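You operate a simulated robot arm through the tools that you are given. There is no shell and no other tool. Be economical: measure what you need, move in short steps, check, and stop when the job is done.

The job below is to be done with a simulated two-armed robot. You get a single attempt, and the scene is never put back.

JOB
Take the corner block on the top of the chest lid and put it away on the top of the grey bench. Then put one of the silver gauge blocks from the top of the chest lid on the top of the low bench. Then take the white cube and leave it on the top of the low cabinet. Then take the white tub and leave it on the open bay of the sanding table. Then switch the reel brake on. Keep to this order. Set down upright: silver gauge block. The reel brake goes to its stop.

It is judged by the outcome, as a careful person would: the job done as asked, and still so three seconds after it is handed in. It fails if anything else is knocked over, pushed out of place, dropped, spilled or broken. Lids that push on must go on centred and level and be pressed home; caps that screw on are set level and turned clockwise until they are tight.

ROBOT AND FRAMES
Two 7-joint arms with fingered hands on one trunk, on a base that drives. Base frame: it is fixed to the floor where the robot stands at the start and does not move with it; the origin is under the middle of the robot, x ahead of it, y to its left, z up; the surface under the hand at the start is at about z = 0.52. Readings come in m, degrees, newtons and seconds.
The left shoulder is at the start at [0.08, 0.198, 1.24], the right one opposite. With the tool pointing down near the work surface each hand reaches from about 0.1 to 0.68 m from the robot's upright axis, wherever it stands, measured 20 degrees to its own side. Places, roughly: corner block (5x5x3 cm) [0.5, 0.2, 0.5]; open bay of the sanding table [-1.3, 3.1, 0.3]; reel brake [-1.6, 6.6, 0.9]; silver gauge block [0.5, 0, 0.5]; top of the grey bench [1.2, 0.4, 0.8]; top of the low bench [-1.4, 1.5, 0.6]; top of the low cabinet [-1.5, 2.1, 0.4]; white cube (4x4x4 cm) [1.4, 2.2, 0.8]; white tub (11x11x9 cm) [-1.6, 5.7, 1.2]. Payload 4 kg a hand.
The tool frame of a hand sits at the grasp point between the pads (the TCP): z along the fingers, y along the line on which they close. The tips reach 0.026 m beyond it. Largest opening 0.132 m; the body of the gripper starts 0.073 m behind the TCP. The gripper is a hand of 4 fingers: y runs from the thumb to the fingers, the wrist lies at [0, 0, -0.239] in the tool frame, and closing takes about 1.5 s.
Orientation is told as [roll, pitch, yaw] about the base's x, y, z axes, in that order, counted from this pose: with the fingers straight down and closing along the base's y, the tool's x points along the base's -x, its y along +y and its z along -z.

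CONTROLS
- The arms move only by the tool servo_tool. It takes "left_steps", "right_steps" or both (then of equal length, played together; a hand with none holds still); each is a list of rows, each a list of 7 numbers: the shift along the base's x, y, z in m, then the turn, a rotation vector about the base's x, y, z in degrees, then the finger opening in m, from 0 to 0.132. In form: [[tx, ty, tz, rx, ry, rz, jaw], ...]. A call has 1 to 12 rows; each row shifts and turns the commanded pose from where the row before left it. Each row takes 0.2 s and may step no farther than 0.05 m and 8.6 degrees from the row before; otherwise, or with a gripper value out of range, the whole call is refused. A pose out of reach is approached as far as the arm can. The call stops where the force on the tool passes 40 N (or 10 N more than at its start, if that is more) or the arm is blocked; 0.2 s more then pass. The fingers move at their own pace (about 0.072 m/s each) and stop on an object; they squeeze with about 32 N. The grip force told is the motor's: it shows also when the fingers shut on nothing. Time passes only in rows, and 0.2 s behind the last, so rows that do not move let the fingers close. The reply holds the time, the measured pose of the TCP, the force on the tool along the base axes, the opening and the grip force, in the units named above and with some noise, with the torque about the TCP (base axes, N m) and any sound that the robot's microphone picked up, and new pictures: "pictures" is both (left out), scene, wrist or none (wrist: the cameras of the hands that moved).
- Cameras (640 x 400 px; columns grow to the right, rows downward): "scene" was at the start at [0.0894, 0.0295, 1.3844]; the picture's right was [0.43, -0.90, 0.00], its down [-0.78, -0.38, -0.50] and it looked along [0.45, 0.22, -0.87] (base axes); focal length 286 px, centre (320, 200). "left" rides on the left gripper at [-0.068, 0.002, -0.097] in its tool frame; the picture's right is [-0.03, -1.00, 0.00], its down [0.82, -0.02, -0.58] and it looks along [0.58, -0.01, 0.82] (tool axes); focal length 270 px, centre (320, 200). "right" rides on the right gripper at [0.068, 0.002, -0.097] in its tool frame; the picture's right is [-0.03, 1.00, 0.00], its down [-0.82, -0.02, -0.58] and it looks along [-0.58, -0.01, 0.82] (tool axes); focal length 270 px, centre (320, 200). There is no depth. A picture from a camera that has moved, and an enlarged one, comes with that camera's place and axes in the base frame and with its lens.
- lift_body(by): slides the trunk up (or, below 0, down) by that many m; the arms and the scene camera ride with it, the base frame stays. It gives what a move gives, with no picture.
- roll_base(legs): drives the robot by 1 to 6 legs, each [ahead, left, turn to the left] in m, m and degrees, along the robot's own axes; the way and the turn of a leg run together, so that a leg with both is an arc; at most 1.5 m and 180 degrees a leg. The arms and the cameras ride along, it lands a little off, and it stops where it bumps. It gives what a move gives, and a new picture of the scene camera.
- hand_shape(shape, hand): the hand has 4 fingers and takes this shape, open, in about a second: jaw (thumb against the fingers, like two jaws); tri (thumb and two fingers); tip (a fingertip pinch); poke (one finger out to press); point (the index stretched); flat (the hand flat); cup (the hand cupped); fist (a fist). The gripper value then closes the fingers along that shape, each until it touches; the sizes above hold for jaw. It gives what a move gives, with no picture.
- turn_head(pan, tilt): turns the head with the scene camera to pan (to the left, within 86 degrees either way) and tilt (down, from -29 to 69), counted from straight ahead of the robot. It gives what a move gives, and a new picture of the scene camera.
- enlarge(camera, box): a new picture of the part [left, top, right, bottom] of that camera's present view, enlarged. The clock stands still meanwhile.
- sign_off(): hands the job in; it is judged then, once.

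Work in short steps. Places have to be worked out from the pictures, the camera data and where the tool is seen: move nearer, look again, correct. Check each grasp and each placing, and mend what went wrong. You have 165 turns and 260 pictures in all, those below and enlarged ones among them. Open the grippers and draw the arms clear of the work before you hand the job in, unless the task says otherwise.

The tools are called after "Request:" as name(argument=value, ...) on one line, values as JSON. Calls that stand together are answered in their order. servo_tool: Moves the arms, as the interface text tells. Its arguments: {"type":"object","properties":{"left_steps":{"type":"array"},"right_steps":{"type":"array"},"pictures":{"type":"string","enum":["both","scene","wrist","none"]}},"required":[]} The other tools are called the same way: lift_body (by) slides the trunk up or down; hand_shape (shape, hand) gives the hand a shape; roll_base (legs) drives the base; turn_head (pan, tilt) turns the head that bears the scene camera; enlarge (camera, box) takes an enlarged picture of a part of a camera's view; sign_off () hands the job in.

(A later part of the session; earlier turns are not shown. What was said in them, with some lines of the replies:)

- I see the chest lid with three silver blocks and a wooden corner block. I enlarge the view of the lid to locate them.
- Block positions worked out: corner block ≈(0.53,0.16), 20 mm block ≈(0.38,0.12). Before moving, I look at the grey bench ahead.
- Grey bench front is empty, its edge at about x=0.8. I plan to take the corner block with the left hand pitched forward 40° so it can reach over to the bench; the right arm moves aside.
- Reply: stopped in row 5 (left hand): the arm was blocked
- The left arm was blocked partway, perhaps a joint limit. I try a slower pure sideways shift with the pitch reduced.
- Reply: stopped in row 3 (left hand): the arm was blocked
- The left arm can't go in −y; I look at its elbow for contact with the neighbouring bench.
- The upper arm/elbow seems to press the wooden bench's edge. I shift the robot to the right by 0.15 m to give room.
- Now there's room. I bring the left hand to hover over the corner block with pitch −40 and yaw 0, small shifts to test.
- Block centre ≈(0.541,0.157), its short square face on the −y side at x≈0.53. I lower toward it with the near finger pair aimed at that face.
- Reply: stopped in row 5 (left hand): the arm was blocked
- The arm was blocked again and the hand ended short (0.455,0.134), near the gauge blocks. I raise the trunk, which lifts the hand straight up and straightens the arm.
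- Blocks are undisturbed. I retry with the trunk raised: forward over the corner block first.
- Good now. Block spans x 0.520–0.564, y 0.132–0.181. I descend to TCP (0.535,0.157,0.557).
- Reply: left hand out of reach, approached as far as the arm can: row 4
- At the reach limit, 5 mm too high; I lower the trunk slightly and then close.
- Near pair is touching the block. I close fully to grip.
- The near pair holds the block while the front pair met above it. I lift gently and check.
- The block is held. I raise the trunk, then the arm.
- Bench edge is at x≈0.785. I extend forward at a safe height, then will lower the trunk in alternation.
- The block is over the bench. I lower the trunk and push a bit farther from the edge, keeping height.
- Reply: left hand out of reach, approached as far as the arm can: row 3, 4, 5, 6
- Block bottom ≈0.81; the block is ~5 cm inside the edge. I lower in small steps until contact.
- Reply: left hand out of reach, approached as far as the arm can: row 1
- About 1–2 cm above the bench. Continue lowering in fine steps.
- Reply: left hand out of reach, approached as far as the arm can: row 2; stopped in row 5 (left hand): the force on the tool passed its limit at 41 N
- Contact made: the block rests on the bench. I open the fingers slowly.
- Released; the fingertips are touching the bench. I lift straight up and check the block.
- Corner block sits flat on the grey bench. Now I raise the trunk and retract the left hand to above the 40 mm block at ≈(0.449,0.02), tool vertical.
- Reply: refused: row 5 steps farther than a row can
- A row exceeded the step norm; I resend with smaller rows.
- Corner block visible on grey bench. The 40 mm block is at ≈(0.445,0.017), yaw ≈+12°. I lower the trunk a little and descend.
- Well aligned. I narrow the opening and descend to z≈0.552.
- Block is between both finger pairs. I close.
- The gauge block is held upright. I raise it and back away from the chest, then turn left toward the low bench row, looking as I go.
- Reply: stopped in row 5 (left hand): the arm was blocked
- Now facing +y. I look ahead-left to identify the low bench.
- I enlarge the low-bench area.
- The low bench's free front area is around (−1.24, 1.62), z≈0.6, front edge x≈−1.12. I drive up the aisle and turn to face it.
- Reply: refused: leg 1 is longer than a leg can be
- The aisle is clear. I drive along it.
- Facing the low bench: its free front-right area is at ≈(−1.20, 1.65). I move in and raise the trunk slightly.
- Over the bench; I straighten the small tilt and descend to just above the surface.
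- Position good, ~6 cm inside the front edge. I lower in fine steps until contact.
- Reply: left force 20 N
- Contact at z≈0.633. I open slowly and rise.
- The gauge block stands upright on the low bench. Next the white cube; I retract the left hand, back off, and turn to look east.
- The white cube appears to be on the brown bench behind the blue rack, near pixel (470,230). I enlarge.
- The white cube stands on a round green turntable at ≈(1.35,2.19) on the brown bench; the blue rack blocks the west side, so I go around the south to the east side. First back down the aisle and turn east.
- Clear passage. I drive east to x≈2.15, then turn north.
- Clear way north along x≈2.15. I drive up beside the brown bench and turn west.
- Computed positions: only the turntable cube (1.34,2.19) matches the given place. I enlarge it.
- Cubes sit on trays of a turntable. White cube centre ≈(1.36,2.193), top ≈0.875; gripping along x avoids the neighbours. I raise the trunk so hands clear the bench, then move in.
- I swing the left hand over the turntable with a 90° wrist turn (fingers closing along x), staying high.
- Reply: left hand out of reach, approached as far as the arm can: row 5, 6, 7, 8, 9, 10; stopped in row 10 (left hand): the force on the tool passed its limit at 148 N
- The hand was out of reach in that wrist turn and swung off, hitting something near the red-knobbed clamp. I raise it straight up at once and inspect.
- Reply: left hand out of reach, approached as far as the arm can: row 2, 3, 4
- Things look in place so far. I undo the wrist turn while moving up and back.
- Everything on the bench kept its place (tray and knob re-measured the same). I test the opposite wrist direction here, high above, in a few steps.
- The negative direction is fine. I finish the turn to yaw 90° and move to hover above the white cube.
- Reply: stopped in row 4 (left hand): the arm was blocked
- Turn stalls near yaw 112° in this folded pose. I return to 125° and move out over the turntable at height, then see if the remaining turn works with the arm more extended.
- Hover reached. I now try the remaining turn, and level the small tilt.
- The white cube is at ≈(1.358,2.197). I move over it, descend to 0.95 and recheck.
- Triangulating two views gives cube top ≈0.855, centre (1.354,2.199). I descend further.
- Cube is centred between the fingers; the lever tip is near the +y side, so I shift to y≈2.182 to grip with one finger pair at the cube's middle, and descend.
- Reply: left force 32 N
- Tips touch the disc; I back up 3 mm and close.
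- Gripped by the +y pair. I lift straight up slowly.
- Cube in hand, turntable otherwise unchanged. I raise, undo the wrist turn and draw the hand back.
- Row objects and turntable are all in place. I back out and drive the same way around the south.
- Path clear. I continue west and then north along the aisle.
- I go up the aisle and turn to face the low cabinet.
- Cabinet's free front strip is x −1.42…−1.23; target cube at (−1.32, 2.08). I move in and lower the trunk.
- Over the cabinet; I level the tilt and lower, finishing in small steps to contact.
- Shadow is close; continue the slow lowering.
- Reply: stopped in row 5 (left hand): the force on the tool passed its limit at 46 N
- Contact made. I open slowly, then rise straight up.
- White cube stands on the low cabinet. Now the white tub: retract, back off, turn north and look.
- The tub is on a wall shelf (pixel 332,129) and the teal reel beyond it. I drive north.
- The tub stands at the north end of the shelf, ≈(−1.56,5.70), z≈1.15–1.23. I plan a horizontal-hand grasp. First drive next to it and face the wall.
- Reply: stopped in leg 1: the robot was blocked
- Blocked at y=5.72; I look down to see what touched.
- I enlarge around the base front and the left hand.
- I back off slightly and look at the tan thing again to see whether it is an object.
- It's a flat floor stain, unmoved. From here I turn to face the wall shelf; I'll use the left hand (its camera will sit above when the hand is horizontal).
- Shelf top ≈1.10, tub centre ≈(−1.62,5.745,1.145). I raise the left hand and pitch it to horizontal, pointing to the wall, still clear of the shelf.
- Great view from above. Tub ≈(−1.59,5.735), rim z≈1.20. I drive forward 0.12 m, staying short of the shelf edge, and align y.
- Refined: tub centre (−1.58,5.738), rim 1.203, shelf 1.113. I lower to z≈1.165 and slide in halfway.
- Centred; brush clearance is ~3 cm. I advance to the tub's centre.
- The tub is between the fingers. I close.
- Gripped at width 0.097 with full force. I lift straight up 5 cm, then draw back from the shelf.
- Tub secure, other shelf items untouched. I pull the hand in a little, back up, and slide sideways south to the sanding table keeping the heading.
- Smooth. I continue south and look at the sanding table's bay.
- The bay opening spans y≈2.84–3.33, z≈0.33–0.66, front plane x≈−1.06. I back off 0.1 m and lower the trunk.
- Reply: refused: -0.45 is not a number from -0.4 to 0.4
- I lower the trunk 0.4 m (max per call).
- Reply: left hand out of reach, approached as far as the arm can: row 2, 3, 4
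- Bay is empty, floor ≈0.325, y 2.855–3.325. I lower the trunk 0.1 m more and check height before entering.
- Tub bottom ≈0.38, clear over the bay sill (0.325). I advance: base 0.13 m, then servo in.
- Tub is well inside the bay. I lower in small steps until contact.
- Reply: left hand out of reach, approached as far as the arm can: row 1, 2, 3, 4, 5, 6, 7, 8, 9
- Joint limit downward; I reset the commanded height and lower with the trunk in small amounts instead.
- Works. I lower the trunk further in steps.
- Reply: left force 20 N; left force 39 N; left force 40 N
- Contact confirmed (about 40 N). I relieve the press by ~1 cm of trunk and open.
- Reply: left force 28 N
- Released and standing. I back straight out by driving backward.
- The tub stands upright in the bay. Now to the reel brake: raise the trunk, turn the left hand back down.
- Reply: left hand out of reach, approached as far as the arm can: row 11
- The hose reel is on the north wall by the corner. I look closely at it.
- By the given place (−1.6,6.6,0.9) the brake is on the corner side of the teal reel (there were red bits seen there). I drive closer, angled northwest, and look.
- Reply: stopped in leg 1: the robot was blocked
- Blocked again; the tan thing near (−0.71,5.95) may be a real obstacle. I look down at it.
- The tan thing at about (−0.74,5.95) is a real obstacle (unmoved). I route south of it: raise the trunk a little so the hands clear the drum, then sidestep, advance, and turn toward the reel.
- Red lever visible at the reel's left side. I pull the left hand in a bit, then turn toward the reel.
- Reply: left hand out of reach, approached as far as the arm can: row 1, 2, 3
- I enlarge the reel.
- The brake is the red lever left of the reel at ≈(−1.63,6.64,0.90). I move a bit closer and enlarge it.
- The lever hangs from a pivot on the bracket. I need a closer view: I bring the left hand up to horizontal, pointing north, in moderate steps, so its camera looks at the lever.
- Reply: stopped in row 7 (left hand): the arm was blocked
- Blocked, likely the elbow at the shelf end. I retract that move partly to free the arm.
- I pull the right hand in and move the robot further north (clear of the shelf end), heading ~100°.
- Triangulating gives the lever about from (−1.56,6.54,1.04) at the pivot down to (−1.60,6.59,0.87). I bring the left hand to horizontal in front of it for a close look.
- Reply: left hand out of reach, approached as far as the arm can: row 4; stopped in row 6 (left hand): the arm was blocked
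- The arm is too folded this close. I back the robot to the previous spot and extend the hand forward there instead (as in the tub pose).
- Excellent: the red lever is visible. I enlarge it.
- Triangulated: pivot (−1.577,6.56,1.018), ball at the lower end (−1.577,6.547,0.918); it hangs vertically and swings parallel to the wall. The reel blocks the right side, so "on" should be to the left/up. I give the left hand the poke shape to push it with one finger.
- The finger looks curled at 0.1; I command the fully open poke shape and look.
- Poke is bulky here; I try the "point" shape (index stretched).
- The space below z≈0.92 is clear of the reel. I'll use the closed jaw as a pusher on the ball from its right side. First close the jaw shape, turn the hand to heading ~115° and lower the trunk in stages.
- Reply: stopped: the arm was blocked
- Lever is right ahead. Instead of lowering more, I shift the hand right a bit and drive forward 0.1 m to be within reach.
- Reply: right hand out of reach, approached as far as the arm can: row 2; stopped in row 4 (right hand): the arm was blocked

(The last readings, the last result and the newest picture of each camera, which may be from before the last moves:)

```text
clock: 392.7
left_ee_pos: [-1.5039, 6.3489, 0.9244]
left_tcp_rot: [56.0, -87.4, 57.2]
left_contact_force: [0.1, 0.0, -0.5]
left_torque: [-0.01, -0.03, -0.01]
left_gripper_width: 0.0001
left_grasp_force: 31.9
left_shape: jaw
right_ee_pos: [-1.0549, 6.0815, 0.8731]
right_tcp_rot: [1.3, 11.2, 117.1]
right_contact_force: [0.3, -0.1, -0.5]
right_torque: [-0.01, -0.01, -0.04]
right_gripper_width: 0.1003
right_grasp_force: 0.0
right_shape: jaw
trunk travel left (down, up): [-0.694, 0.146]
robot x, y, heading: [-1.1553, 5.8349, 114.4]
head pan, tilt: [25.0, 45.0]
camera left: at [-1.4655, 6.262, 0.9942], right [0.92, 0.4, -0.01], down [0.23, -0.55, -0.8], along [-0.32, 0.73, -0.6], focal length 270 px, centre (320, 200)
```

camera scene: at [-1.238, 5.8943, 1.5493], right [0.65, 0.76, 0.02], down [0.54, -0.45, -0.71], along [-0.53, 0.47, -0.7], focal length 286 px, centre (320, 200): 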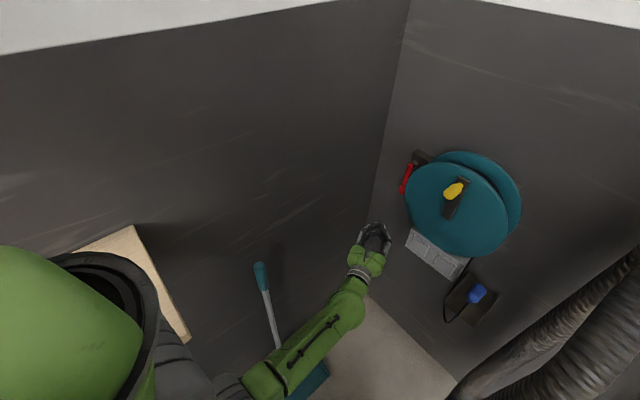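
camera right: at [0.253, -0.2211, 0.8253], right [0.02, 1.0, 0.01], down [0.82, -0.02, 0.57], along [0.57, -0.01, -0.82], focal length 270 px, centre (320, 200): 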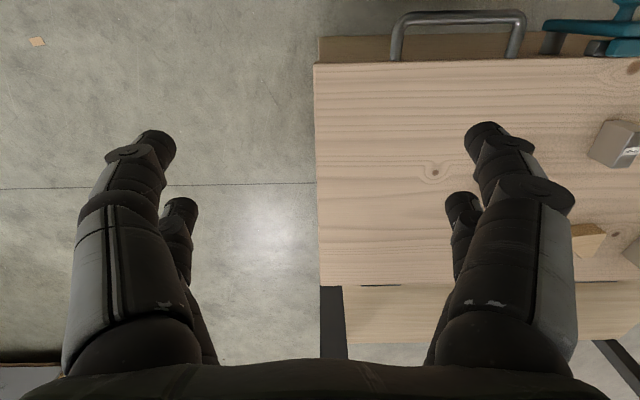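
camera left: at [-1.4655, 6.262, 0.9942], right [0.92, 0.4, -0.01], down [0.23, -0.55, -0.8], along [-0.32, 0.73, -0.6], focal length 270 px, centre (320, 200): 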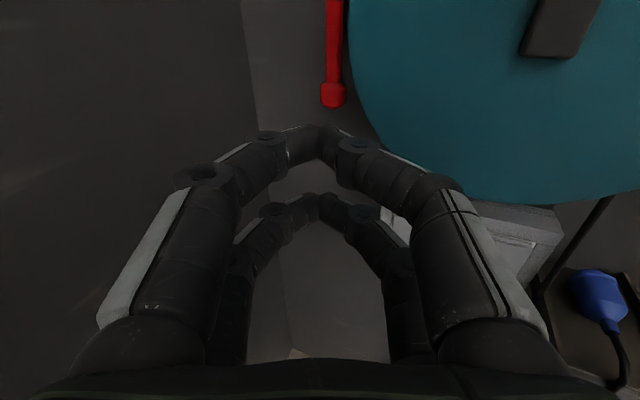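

Better depth estimate: the reel's front flange is at y≈6.54, so the hand stays in front of it. I'll straddle the ball with the open jaw (right finger in the gap). I align the hand straight north in front of the ball.

Request:
servo_tool(left_steps=[[-0.02, 0.015, -0.01, 0, 0, -8, 0.05], [-0.02, 0.015, -0.01, 0, 0, -8, 0.055], [-0.02, 0.02, -0.008, 0, 0, -7, 0.055], [-0.015, 0.02, -0.008, 0, 0, 0, 0.055], [0, 0.02, 0, 0, 0, 0, 0.055], [0, 0, 0, 0, 0, 0, 0.055]], pictures="both")

```text
clock: 394.1
left_ee_pos: [-1.5697, 6.4347, 0.8752]
left_tcp_rot: [30.1, -85.8, 64.1]
left_contact_force: [0.2, 0.3, 0.6]
left_torque: [0.0, 0.0, 0.04]
left_gripper_width: 0.0546
left_grasp_force: 0.1
left_shape: jaw
left hand out of reach, approached as far as the arm can: row 1, 2
right_ee_pos: [-1.0543, 6.0821, 0.8746]
right_tcp_rot: [1.3, 11.0, 117.2]
right_contact_force: [-0.8, -0.9, 0.2]
right_torque: [0.03, -0.02, 0.02]
right_gripper_width: 0.1003
right_grasp_force: 0.1
right_shape: jaw
trunk travel left (down, up): [-0.694, 0.146]
robot x, y, heading: [-1.1527, 5.8349, 114.4]
head pan, tilt: [25.0, 45.0]
camera scene: at [-1.239, 5.8987, 1.548], right [0.65, 0.76, 0.01], down [0.54, -0.45, -0.71], along [-0.53, 0.47, -0.7], focal length 286 px, centre (320, 200)
camera left: at [-1.562, 6.342, 0.9485], right [1.0, 0.08, -0.01], down [0.04, -0.63, -0.78], along [-0.07, 0.78, -0.63], focal length 270 px, centre (320, 200)
```

scene: 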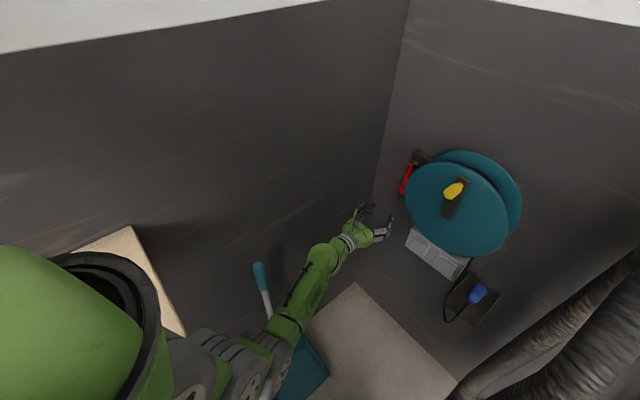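
left: 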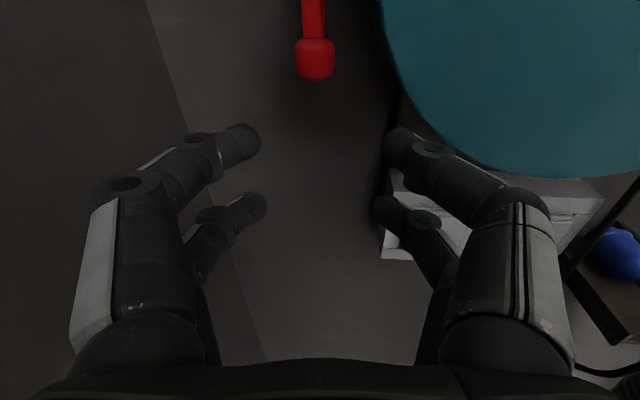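

Ball confirmed at (−1.579,6.547,0.907); gap to the flange ≈3.8 cm. I advance with the hand levelled, straddling the ball.

Request:
servo_tool(left_steps=[[-0.004, 0.02, 0.004, 2, 0, 0, 0.055], [-0.004, 0.02, 0.004, 1.5, 0, 0, 0.055], [-0.003, 0.02, 0.004, 0, 0, 0, 0.055], [0, 0, 0, 0, 0, 0, 0.055]], pictures="wrist")

```text
clock: 395.1
left_ee_pos: [-1.5784, 6.4941, 0.8861]
left_tcp_rot: [85.4, -88.1, 8.9]
left_contact_force: [-0.1, -0.4, 0.5]
left_torque: [-0.01, 0.01, 0.02]
left_gripper_width: 0.0546
left_grasp_force: 0.1
left_shape: jaw
right_ee_pos: [-1.0551, 6.0823, 0.8743]
right_tcp_rot: [1.3, 11.0, 117.1]
right_contact_force: [0.0, 0.3, 0.2]
right_torque: [0.0, 0.03, -0.01]
right_gripper_width: 0.1003
right_grasp_force: 0.0
right_shape: jaw
trunk travel left (down, up): [-0.694, 0.146]
robot x, y, heading: [-1.1548, 5.8382, 114.5]
head pan, tilt: [25.0, 45.0]
camera left: at [-1.5706, 6.397, 0.9545], right [1.0, 0.08, -0.01], down [0.04, -0.58, -0.81], along [-0.07, 0.81, -0.58], focal length 270 px, centre (320, 200)
```

left: 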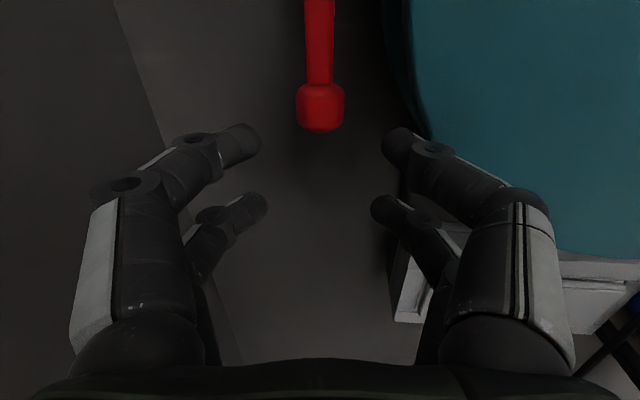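

Ball sits between the finger lines. I narrow slightly and advance 3.8 cm so the fingers straddle it.

Request:
servo_tool(left_steps=[[-0.002, 0.013, 0.001, 0, 0, 0, 0.049], [-0.001, 0.013, 0, 0, 0, 0, 0.049], [0, 0.012, 0, 0, 0, 0, 0.049], [0, 0, 0, 0, 0, 0, 0.049]], pictures="wrist")

```text
clock: 396.1
left_ee_pos: [-1.583, 6.526, 0.887]
left_tcp_rot: [83.0, -88.2, 11.6]
left_contact_force: [-3.6, -2.5, -1.8]
left_torque: [0.07, -0.04, -0.16]
left_gripper_width: 0.0477
left_grasp_force: 0.0
left_shape: jaw
left hand out of reach, approached as far as the arm can: row 3
right_ee_pos: [-1.0549, 6.0833, 0.8744]
right_tcp_rot: [1.3, 10.9, 117.3]
right_contact_force: [0.3, 0.5, 0.3]
right_torque: [0.02, 0.02, 0.01]
right_gripper_width: 0.1001
right_grasp_force: 0.0
right_shape: jaw
trunk travel left (down, up): [-0.694, 0.146]
robot x, y, heading: [-1.1516, 5.841, 114.1]
head pan, tilt: [25.0, 45.0]
camera left: at [-1.5751, 6.4292, 0.9549], right [1.0, 0.08, -0.01], down [0.04, -0.58, -0.81], along [-0.07, 0.81, -0.58], focal length 270 px, centre (320, 200)
```

left: 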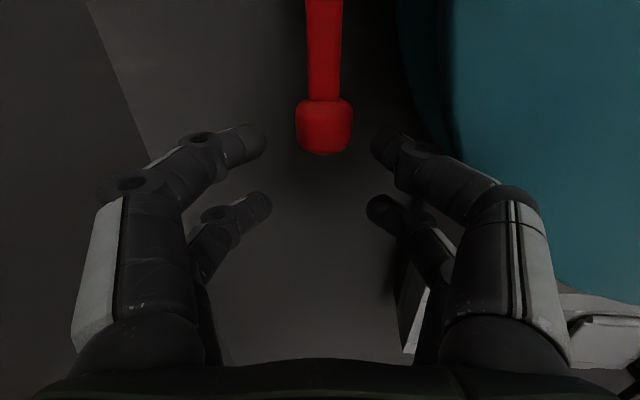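

Straddling. I push left along the lever's arc in small steps.

Request:
servo_tool(left_steps=[[-0.01, 0, 0, 0, 0, 0, 0.049], [-0.01, 0, 0, 0, 0, 0, 0.049], [-0.01, 0, 0, 0, 0, 0, 0.049], [-0.01, 0, 0.001, 0, 0, 0, 0.049], [-0.01, 0, 0.002, 0, 0, 0, 0.049], [0, 0, 0, 0, 0, 0, 0.049]], pictures="wrist")

```text
clock: 397.5
left_ee_pos: [-1.6345, 6.5147, 0.8997]
left_tcp_rot: [84.0, -88.1, 10.3]
left_contact_force: [0.0, -0.4, -0.7]
left_torque: [0.04, -0.01, 0.0]
left_gripper_width: 0.0491
left_grasp_force: 0.0
left_shape: jaw
left hand out of reach, approached as far as the arm can: row 1, 3
right_ee_pos: [-1.0545, 6.0831, 0.8736]
right_tcp_rot: [1.3, 11.1, 117.2]
right_contact_force: [-0.5, -0.1, -0.1]
right_torque: [0.03, -0.03, 0.0]
right_gripper_width: 0.1007
right_grasp_force: 0.0
right_shape: jaw
trunk travel left (down, up): [-0.694, 0.146]
robot x, y, heading: [-1.1529, 5.8371, 114.5]
head pan, tilt: [25.0, 45.0]
camera left: at [-1.6255, 6.4191, 0.9692], right [1.0, 0.08, -0.01], down [0.04, -0.58, -0.81], along [-0.07, 0.81, -0.58], focal length 270 px, centre (320, 200)
```

left: 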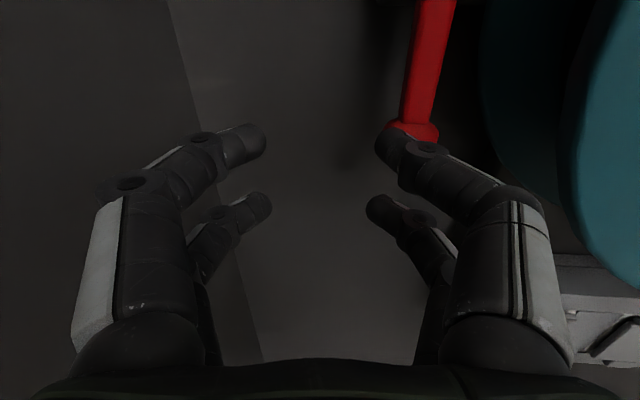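

The finger slipped past the front of the ball because the arm ran short. I retract, drive the base 6 cm closer, and redo it deeper.

Request:
servo_tool(left_steps=[[0, -0.025, -0.002, 0, 0, 0, 0.049], [0, -0.03, -0.005, 0, 0, 0, 0.049], [0.03, 0, -0.005, 0, 0, 0, 0.049], [0.035, 0, 0, 0, 0, 0, 0.049], [0.015, 0, 0, 0, 0, 0, 0.049], [0, 0, 0, 0, 0, 0, 0.049]], pictures="none")

Request:
roll_base(legs=[[0.06, 0, 0]])

Request:
servo_tool(left_steps=[[0, 0, 0, 0, 0, 0, 0.049]], pictures="wrist")

```text
clock: 398.9
left_ee_pos: [-1.5519, 6.462, 0.8854]
left_tcp_rot: [83.0, -88.3, 11.5]
left_contact_force: [-0.1, -0.7, -0.2]
left_torque: [-0.02, -0.03, 0.01]
left_gripper_width: 0.0491
left_grasp_force: 0.0
left_shape: jaw
right_ee_pos: [-1.0552, 6.0842, 0.8746]
right_tcp_rot: [1.2, 11.1, 117.2]
right_contact_force: [-0.9, -0.3, 0.6]
right_torque: [0.0, 0.02, -0.01]
right_gripper_width: 0.1005
right_grasp_force: 0.2
right_shape: jaw
trunk travel left (down, up): [-0.694, 0.146]
robot x, y, heading: [-1.1551, 5.8339, 114.2]
head pan, tilt: [25.0, 45.0]
```

```text
clock: 399.9
left_ee_pos: [-1.5769, 6.5171, 0.885]
left_tcp_rot: [80.2, -88.1, 14.4]
left_contact_force: [-2.6, -3.5, -1.4]
left_torque: [0.09, -0.02, -0.14]
left_gripper_width: 0.0474
left_grasp_force: 0.1
left_shape: jaw
right_ee_pos: [-1.0795, 6.1397, 0.8742]
right_tcp_rot: [1.4, 11.1, 117.3]
right_contact_force: [0.3, 0.6, 0.0]
right_torque: [-0.01, 0.0, -0.01]
right_gripper_width: 0.1002
right_grasp_force: 0.1
right_shape: jaw
trunk travel left (down, up): [-0.694, 0.146]
robot x, y, heading: [-1.177, 5.8917, 114.2]
head pan, tilt: [25.0, 45.0]
camera scene: at [-1.2631, 5.9574, 1.548], right [0.65, 0.76, 0.01], down [0.54, -0.45, -0.71], along [-0.53, 0.47, -0.71], focal length 286 px, centre (320, 200)
```

scene: 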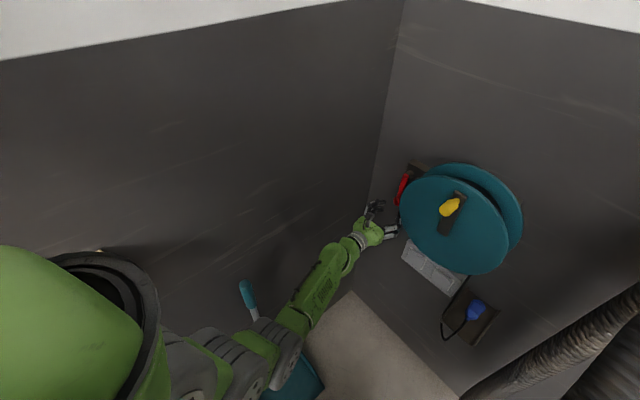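

```text
clock: 400.3
left_ee_pos: [-1.5772, 6.5174, 0.8828]
left_tcp_rot: [77.0, -88.1, 17.5]
left_contact_force: [-2.2, -0.9, -1.3]
left_torque: [0.03, 0.03, -0.06]
left_gripper_width: 0.0482
left_grasp_force: 0.0
left_shape: jaw
right_ee_pos: [-1.0797, 6.139, 0.8712]
right_tcp_rot: [1.4, 11.5, 117.2]
right_contact_force: [-0.4, -0.1, 0.8]
right_torque: [-0.05, 0.0, -0.01]
right_gripper_width: 0.1003
right_grasp_force: 0.0
right_shape: jaw
trunk travel left (down, up): [-0.694, 0.146]
robot x, y, heading: [-1.1786, 5.8921, 114.1]
head pan, tilt: [25.0, 45.0]
camera left: at [-1.5692, 6.4217, 0.9521], right [1.0, 0.08, -0.01], down [0.04, -0.58, -0.81], along [-0.07, 0.81, -0.58], focal length 270 px, centre (320, 200)
```

left: 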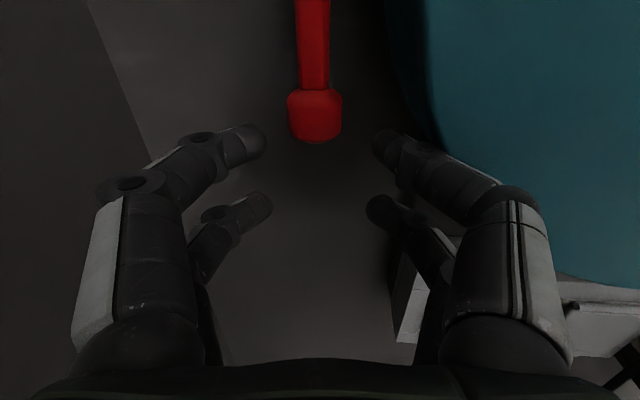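

The right finger lightly touches the flange edge. I narrow the opening to 0.042, shift 4 mm left and advance 2.5 cm deeper.

Request:
servo_tool(left_steps=[[-0.004, -0.005, 0.002, 0, 0, 0, 0.042], [0, 0, 0.002, 0, 0, 0, 0.042], [-0.001, 0.015, 0, 0, 0, 0, 0.042], [0, 0.012, 0, 0, 0, 0, 0.042], [0, 0.01, 0, 0, 0, 0, 0.042], [0, 0, 0, 0, 0, 0, 0.042]], pictures="wrist")

```text
clock: 401.5
left_ee_pos: [-1.59, 6.5404, 0.8799]
left_tcp_rot: [53.1, -88.1, 42.3]
left_contact_force: [-4.6, -0.4, -2.9]
left_torque: [0.06, 0.03, -0.17]
left_gripper_width: 0.0403
left_grasp_force: 0.1
left_shape: jaw
right_ee_pos: [-1.0805, 6.1386, 0.8719]
right_tcp_rot: [1.5, 11.6, 117.6]
right_contact_force: [-0.5, -0.5, 0.3]
right_torque: [0.01, -0.04, 0.0]
right_gripper_width: 0.1002
right_grasp_force: 0.1
right_shape: jaw
trunk travel left (down, up): [-0.694, 0.146]
robot x, y, heading: [-1.1786, 5.8883, 114.5]
head pan, tilt: [25.0, 45.0]
stopped in row 5 (left hand): the force on the tool passed its limit at 46 N (the readings are from after the stop); the commanded pose is now the measured one
camera left: at [-1.5815, 6.4454, 0.9501], right [1.0, 0.09, 0.0], down [0.05, -0.59, -0.8], along [-0.07, 0.8, -0.59], focal length 270 px, centre (320, 200)
```

left: 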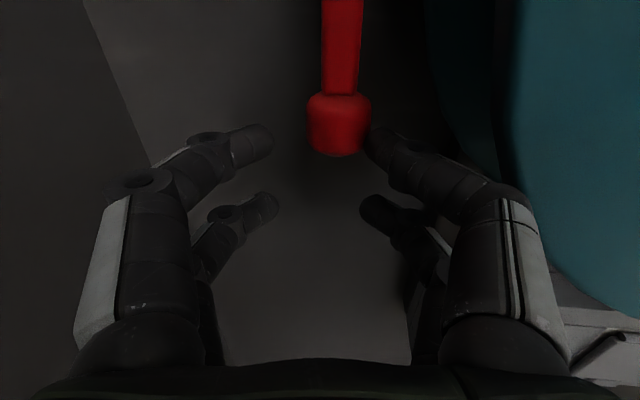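

The right finger is now beside the ball. I push left in small steps.

Request:
servo_tool(left_steps=[[-0.008, 0.001, 0.001, 0, 0, 0, 0.042], [-0.01, 0.001, 0, 0, 0, 0, 0.042], [-0.01, 0.001, 0, 0, 0, 0, 0.042], [-0.01, 0, 0.001, 0, 0, 0, 0.042], [0, 0, 0, 0, 0, 0, 0.042]], pictures="wrist")

```text
clock: 402.7
left_ee_pos: [-1.6253, 6.5445, 0.8833]
left_tcp_rot: [56.1, -88.1, 39.1]
left_contact_force: [1.1, -2.1, 1.7]
left_torque: [0.06, 0.02, -0.06]
left_gripper_width: 0.0429
left_grasp_force: 0.2
left_shape: jaw
right_ee_pos: [-1.0812, 6.1405, 0.8728]
right_tcp_rot: [1.5, 11.2, 117.6]
right_contact_force: [-0.4, 0.2, -1.2]
right_torque: [0.01, -0.01, -0.01]
right_gripper_width: 0.1003
right_grasp_force: 0.0
right_shape: jaw
trunk travel left (down, up): [-0.694, 0.146]
robot x, y, heading: [-1.1783, 5.8874, 114.8]
head pan, tilt: [25.0, 45.0]
camera left: at [-1.6172, 6.4493, 0.953], right [1.0, 0.09, 0.0], down [0.05, -0.59, -0.81], along [-0.07, 0.8, -0.59], focal length 270 px, centre (320, 200)
```

left: 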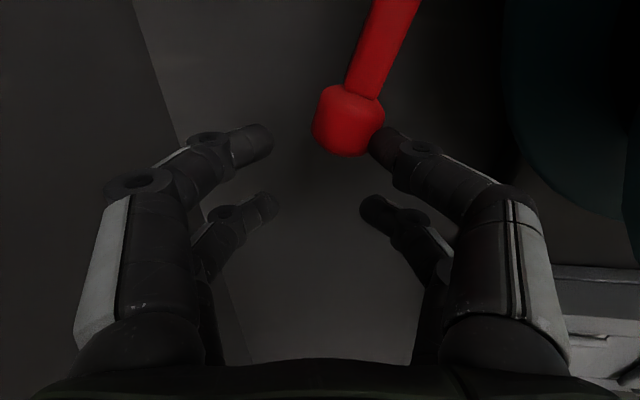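

The lever is swinging left (≈20°). I continue along its arc.

Request:
servo_tool(left_steps=[[-0.009, 0, 0.002, 0, 0, 0, 0.042], [-0.009, 0, 0.003, 0, 0, 0, 0.042], [-0.009, 0, 0.003, 0, 0, 0, 0.042], [-0.009, 0, 0.004, 0, 0, 0, 0.042], [-0.007, 0, 0.005, 0, 0, 0, 0.042], [0, 0, 0, 0, 0, 0, 0.042]], pictures="wrist")

```text
clock: 404.1
left_ee_pos: [-1.6682, 6.5428, 0.8997]
left_tcp_rot: [55.5, -88.1, 39.7]
left_contact_force: [1.9, -0.4, -0.8]
left_torque: [0.0, 0.06, -0.04]
left_gripper_width: 0.043
left_grasp_force: 0.0
left_shape: jaw
right_ee_pos: [-1.0806, 6.1406, 0.8733]
right_tcp_rot: [1.3, 11.2, 117.6]
right_contact_force: [0.4, -0.5, 0.6]
right_torque: [0.04, 0.02, 0.0]
right_gripper_width: 0.1003
right_grasp_force: 0.0
right_shape: jaw
trunk travel left (down, up): [-0.694, 0.146]
robot x, y, heading: [-1.1749, 5.8919, 114.7]
head pan, tilt: [25.0, 45.0]
camera left: at [-1.6603, 6.4479, 0.9701], right [1.0, 0.09, 0.0], down [0.05, -0.59, -0.81], along [-0.07, 0.8, -0.59], focal length 270 px, centre (320, 200)
```

left: 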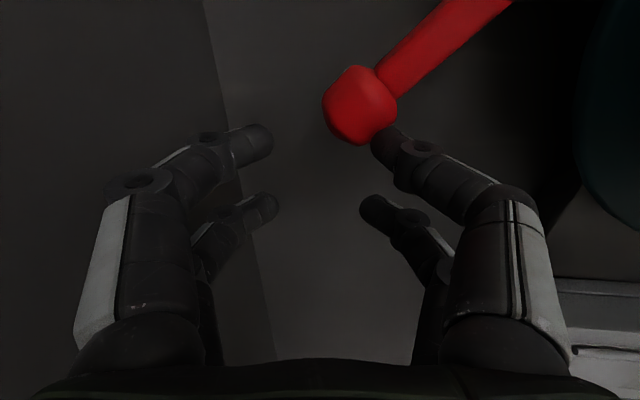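

About 45° now. The side wall is near on the left, so I now push mainly upward under the ball/bar.

Request:
servo_tool(left_steps=[[-0.004, 0, 0.008, 0, 0, 0, 0.042], [-0.004, 0, 0.009, 0, 0, 0, 0.042], [-0.002, 0, 0.01, 0, 0, 0, 0.042], [0, 0, 0.01, 0, 0, 0, 0.042], [0, 0, 0.01, 0, 0, 0, 0.042], [0, 0, 0, 0, 0, 0, 0.042]], pictures="wrist")

```text
clock: 405.5
left_ee_pos: [-1.6789, 6.541, 0.9401]
left_tcp_rot: [42.5, -87.9, 52.7]
left_contact_force: [3.4, -12.6, -22.9]
left_torque: [-0.42, 0.74, -0.47]
left_gripper_width: 0.0439
left_grasp_force: 0.1
left_shape: jaw
right_ee_pos: [-1.081, 6.1399, 0.8728]
right_tcp_rot: [1.4, 11.3, 117.5]
right_contact_force: [-0.1, -0.1, 0.3]
right_torque: [-0.01, -0.01, 0.0]
right_gripper_width: 0.1001
right_grasp_force: 0.0
right_shape: jaw
trunk travel left (down, up): [-0.694, 0.146]
robot x, y, heading: [-1.1793, 5.8887, 114.7]
head pan, tilt: [25.0, 45.0]
camera left: at [-1.6701, 6.4472, 1.0118], right [1.0, 0.09, 0.0], down [0.05, -0.6, -0.8], along [-0.07, 0.8, -0.6], focal length 270 px, centre (320, 200)
```

left: 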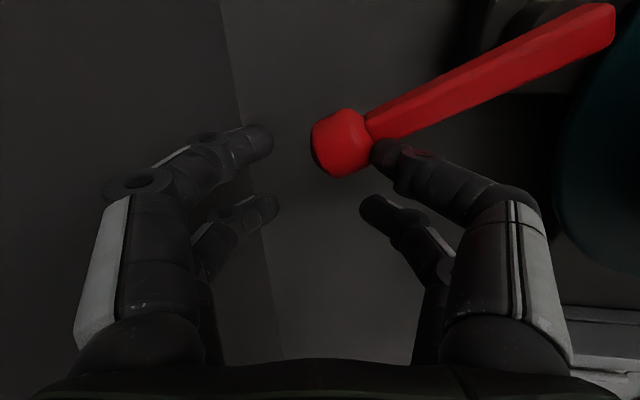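

The lever is at about 65–70° and now resists (≈23 N). I push a little more to make sure it is at its stop.

Request:
servo_tool(left_steps=[[-0.002, 0, 0.006, 0, 0, 0, 0.042], [-0.002, 0, 0.006, 0, 0, 0, 0.042], [0, 0, 0.006, 0, 0, 0, 0.042], [0, 0, 0, 0, 0, 0, 0.042]], pictures="both")

```text
clock: 406.1
left_ee_pos: [-1.6798, 6.5401, 0.9387]
left_tcp_rot: [23.7, -86.9, 71.3]
left_contact_force: [3.5, -5.4, -13.9]
left_torque: [-0.36, 0.52, -0.24]
left_gripper_width: 0.0448
left_grasp_force: 0.1
left_shape: jaw
right_ee_pos: [-1.0806, 6.1396, 0.8722]
right_tcp_rot: [1.6, 11.6, 117.5]
right_contact_force: [-0.1, 0.2, 0.1]
right_torque: [0.0, 0.02, -0.01]
right_gripper_width: 0.1005
right_grasp_force: 0.0
right_shape: jaw
trunk travel left (down, up): [-0.694, 0.146]
robot x, y, heading: [-1.1805, 5.8907, 114.8]
head pan, tilt: [25.0, 45.0]
stopped in row 3 (left hand): the force on the tool passed its limit at 43 N (the readings are from after the stop); the commanded pose is now the measured one
camera scene: at [-1.2639, 5.9602, 1.5476], right [0.65, 0.76, 0.01], down [0.54, -0.45, -0.71], along [-0.53, 0.46, -0.71], focal length 286 px, centre (320, 200)
camera left: at [-1.6719, 6.4469, 1.0122], right [1.0, 0.09, 0.0], down [0.06, -0.61, -0.79], along [-0.07, 0.78, -0.62], focal length 270 px, centre (320, 200)
```

scene: 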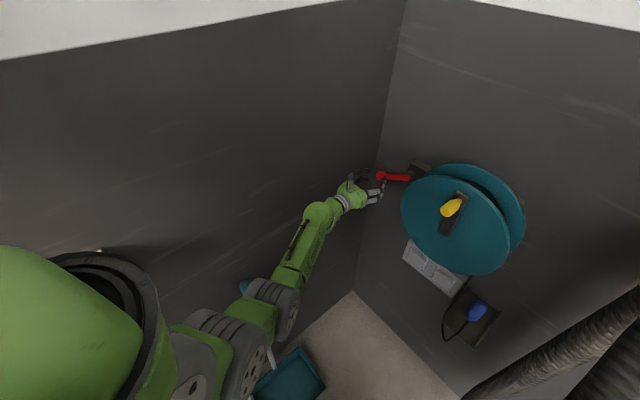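
left: 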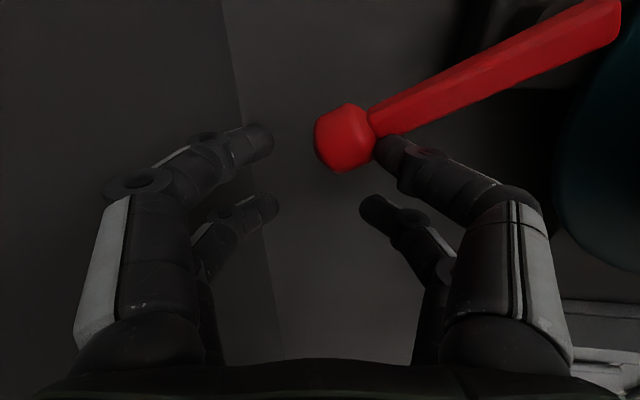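

The force passed 43 N with no further travel: ball at ≈60° from vertical, its stop. I withdraw downward and back, and check that it stays.

Request:
servo_tool(left_steps=[[0, 0, -0.01, 0, 0, 0, 0.055], [0, -0.01, -0.01, 0, 0, 0, 0.06], [0.005, -0.03, -0.005, 0, 0, 0, 0.06], [0.01, -0.035, 0, 0, 0, 0, 0.06], [0.01, -0.035, 0, 0, 0, 0, 0.06], [0, 0, 0, 0, 0, 0, 0.06]], pictures="wrist")

Request:
enlarge(camera="scene", box=[340, 130, 480, 240])

```text
clock: 407.6
left_ee_pos: [-1.6546, 6.4311, 0.9208]
left_tcp_rot: [30.2, -87.3, 64.8]
left_contact_force: [0.9, 0.4, 0.3]
left_torque: [-0.02, 0.03, 0.0]
left_gripper_width: 0.0597
left_grasp_force: 0.1
left_shape: jaw
right_ee_pos: [-1.0812, 6.1413, 0.8726]
right_tcp_rot: [1.5, 11.4, 117.6]
right_contact_force: [-0.2, 0.8, 0.8]
right_torque: [-0.01, 0.0, 0.03]
right_gripper_width: 0.1
right_grasp_force: 0.1
right_shape: jaw
trunk travel left (down, up): [-0.694, 0.146]
robot x, y, heading: [-1.1793, 5.8931, 114.4]
head pan, tilt: [25.0, 45.0]
camera left: at [-1.6457, 6.3367, 0.993], right [1.0, 0.09, 0.0], down [0.06, -0.61, -0.79], along [-0.07, 0.79, -0.61], focal length 270 px, centre (320, 200)
```

left: 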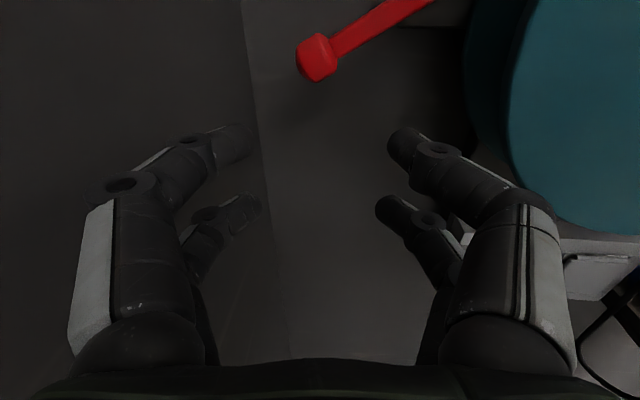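

```text
3.64 times, centred on (410, 185) of scene
camera zoom: at [-1.2635, 5.96, 1.5477], right [0.65, 0.76, 0.01], down [0.54, -0.45, -0.71], along [-0.53, 0.46, -0.71], focal length 1038 px, centre (-7, 254)
```

zoom: 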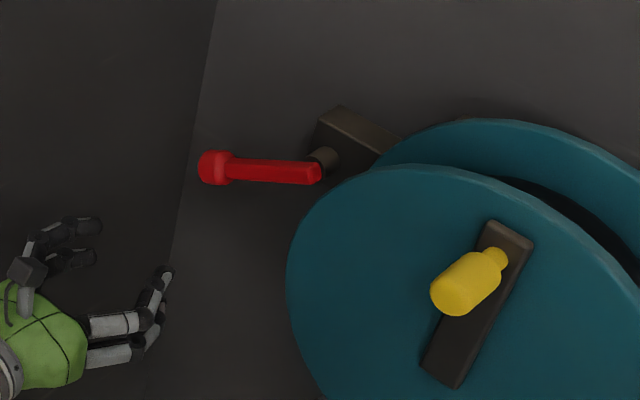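

The lever stays up. To be certain it's fully home, I make a second push from directly beneath the ball with closed fingers until the force limit.

Request:
servo_tool(left_steps=[[0, 0, -0.015, 0, 0, 0, 0.03], [0, 0, -0.015, 0, 0, 0, 0.0], [0, 0.03, 0, 0, 0, 0, 0.0], [-0.004, 0.035, 0, 0, 0, 0, 0.0], [-0.004, 0.035, 0, 0, 0, 0, 0.0], [0, 0.008, 0, 0, 0, 0, 0.0], [0, 0, 0, 0, 0, 0, 0.0]], pictures="wrist")

```text
clock: 409.1
left_ee_pos: [-1.6644, 6.5386, 0.8914]
left_tcp_rot: [29.6, -87.4, 65.6]
left_contact_force: [-0.6, 0.4, -0.1]
left_torque: [-0.02, -0.02, 0.03]
left_gripper_width: 0.0
left_grasp_force: 32.2
left_shape: jaw
right_ee_pos: [-1.0812, 6.1401, 0.872]
right_tcp_rot: [1.6, 11.3, 117.6]
right_contact_force: [-0.8, -0.2, -0.1]
right_torque: [-0.02, 0.0, -0.01]
right_gripper_width: 0.1004
right_grasp_force: 0.1
right_shape: jaw
trunk travel left (down, up): [-0.694, 0.146]
robot x, y, heading: [-1.1794, 5.8874, 114.7]
head pan, tilt: [25.0, 45.0]
camera left: at [-1.6559, 6.4452, 0.9628], right [1.0, 0.09, 0.0], down [0.06, -0.61, -0.79], along [-0.07, 0.79, -0.61], focal length 270 px, centre (320, 200)
```

left: 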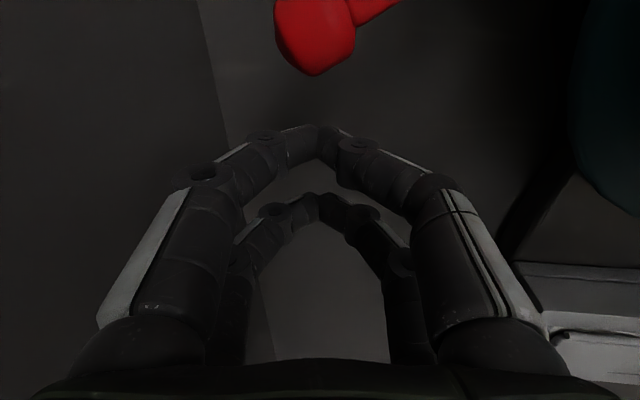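

The closed tips are just below the ball. I push up in small steps until the limit.

Request:
servo_tool(left_steps=[[0, 0, 0.01, 0, 0, 0, 0.0], [0, 0, 0.008, 0, 0, 0, 0.0], [0, 0, 0.006, 0, 0, 0, 0.0], [0, 0, 0.006, 0, 0, 0, 0.0], [0, 0, 0.006, 0, 0, 0, 0.0], [0, 0, 0.006, 0, 0, 0, 0.0], [0, 0, 0.006, 0, 0, 0, 0.0], [0, 0, 0.006, 0, 0, 0, 0.0]], pictures="wrist")

```text
clock: 410.6
left_ee_pos: [-1.6642, 6.5342, 0.9203]
left_tcp_rot: [12.8, -86.5, 82.5]
left_contact_force: [-0.4, -1.5, -2.3]
left_torque: [0.0, -0.03, 0.06]
left_gripper_width: 0.0
left_grasp_force: 32.1
left_shape: jaw
right_ee_pos: [-1.0811, 6.139, 0.8711]
right_tcp_rot: [1.4, 11.8, 117.8]
right_contact_force: [0.4, 0.5, -0.9]
right_torque: [0.01, -0.04, -0.02]
right_gripper_width: 0.1003
right_grasp_force: 0.1
right_shape: jaw
trunk travel left (down, up): [-0.694, 0.146]
robot x, y, heading: [-1.177, 5.8917, 114.7]
head pan, tilt: [25.0, 45.0]
stopped in row 7 (left hand): the force on the tool passed its limit at 42 N (the readings are from after the stop); the commanded pose is now the measured one
camera left: at [-1.6576, 6.4422, 0.9936], right [1.0, 0.1, 0.01], down [0.07, -0.62, -0.78], along [-0.07, 0.78, -0.63], focal length 270 px, centre (320, 200)
```

left: 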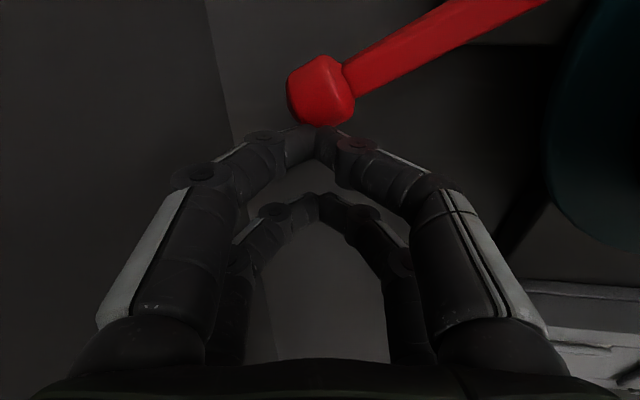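

No further travel under 42 N: the brake is at its stop. I withdraw the hand down and back, clear of the reel.

Request:
servo_tool(left_steps=[[0, 0, -0.012, 0, 0, 0, 0.0], [0, -0.01, -0.01, 0, 0, 0, 0.0], [0, -0.04, 0, 0, 0, 0, 0.0], [0.01, -0.04, 0, 0, 0, 0, 0.0], [0.02, -0.04, 0, 0, 0, 0, 0.03], [0.02, -0.03, 0, 0, 0, 0, 0.06], [0.02, -0.03, 0, 0, 0, 0, 0.1], [0, 0, 0, 0, 0, 0, 0.132]], pictures="none")

Request:
roll_base(legs=[[-0.15, 0, 0]])

Request:
enlarge(camera="scene", box=[340, 110, 520, 250])

```text
clock: 412.4
left_ee_pos: [-1.5954, 6.3451, 0.898]
left_tcp_rot: [13.7, -86.5, 81.6]
left_contact_force: [-0.3, -0.2, -0.5]
left_torque: [-0.01, 0.03, 0.01]
left_gripper_width: 0.1046
left_grasp_force: 0.1
left_shape: jaw
right_ee_pos: [-1.0806, 6.1407, 0.8706]
right_tcp_rot: [1.5, 11.5, 117.7]
right_contact_force: [0.4, 0.3, 1.1]
right_torque: [0.03, -0.02, -0.01]
right_gripper_width: 0.1005
right_grasp_force: 0.0
right_shape: jaw
trunk travel left (down, up): [-0.694, 0.146]
robot x, y, heading: [-1.1782, 5.8926, 114.9]
head pan, tilt: [25.0, 45.0]
```

```text
clock: 413.8
left_ee_pos: [-1.5302, 6.2148, 0.8955]
left_tcp_rot: [17.0, -86.1, 78.6]
left_contact_force: [-0.1, 0.3, -0.3]
left_torque: [0.0, -0.02, -0.03]
left_gripper_width: 0.1318
left_grasp_force: 0.0
left_shape: jaw
right_ee_pos: [-1.0168, 6.012, 0.8693]
right_tcp_rot: [2.0, 11.8, 118.0]
right_contact_force: [-0.6, -0.2, 0.4]
right_torque: [0.0, 0.01, 0.01]
right_gripper_width: 0.1002
right_grasp_force: 0.0
right_shape: jaw
trunk travel left (down, up): [-0.694, 0.146]
robot x, y, heading: [-1.1154, 5.7558, 114.8]
head pan, tilt: [25.0, 45.0]
camera scene: at [-1.1944, 5.8371, 1.5472], right [0.64, 0.76, 0.0], down [0.54, -0.46, -0.71], along [-0.54, 0.45, -0.71], focal length 286 px, centre (320, 200)
```

scene: 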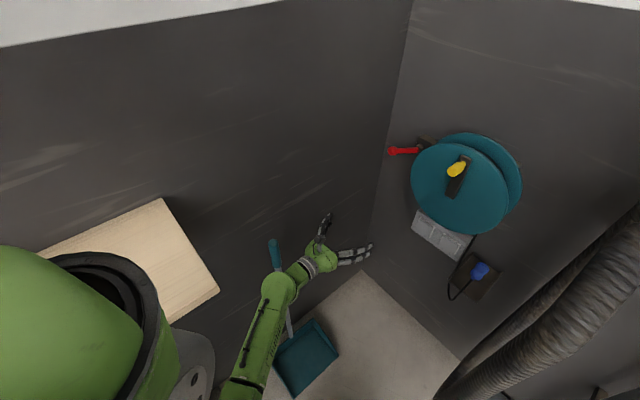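

```text
2.86 times, centred on (430, 180) of scene
camera zoom: at [-1.1944, 5.8371, 1.5472], right [0.64, 0.76, 0.0], down [0.54, -0.46, -0.71], along [-0.54, 0.45, -0.71], focal length 816 px, centre (6, 257)
```

zoom: 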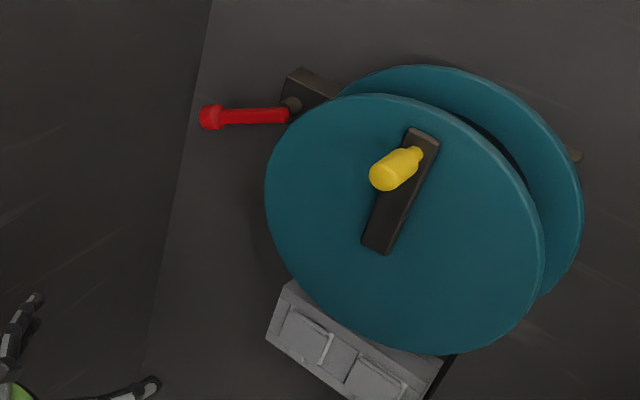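

The lever stays at its stop, nothing else has moved, and both hands are open and clear. I hand the job in.

Request:
sign_off()

```text
The job is handed in.
```

I did all five tasks in the order you gave and handed the job in.

- **Corner block:** it lies flat on the grey bench.
- **Gauge block:** the 40 mm one stands upright on the low bench.
- **White cube:** it is on the low cabinet. There were several white cubes, so I took the one on the turntable, which matched the place you gave.
- **White tub:** it stands in the open bay of the sanding table.
- **Reel brake:** it is on and at its stop. Two pushes of over 40 N moved it no further, and it stayed there when I let go.

Getting there, the left hand hit something on the brown bench at 148 N. The robot base also bumped a tan thing on the floor near the reel corner twice. I saw nothing out of place afterwards in either spot.
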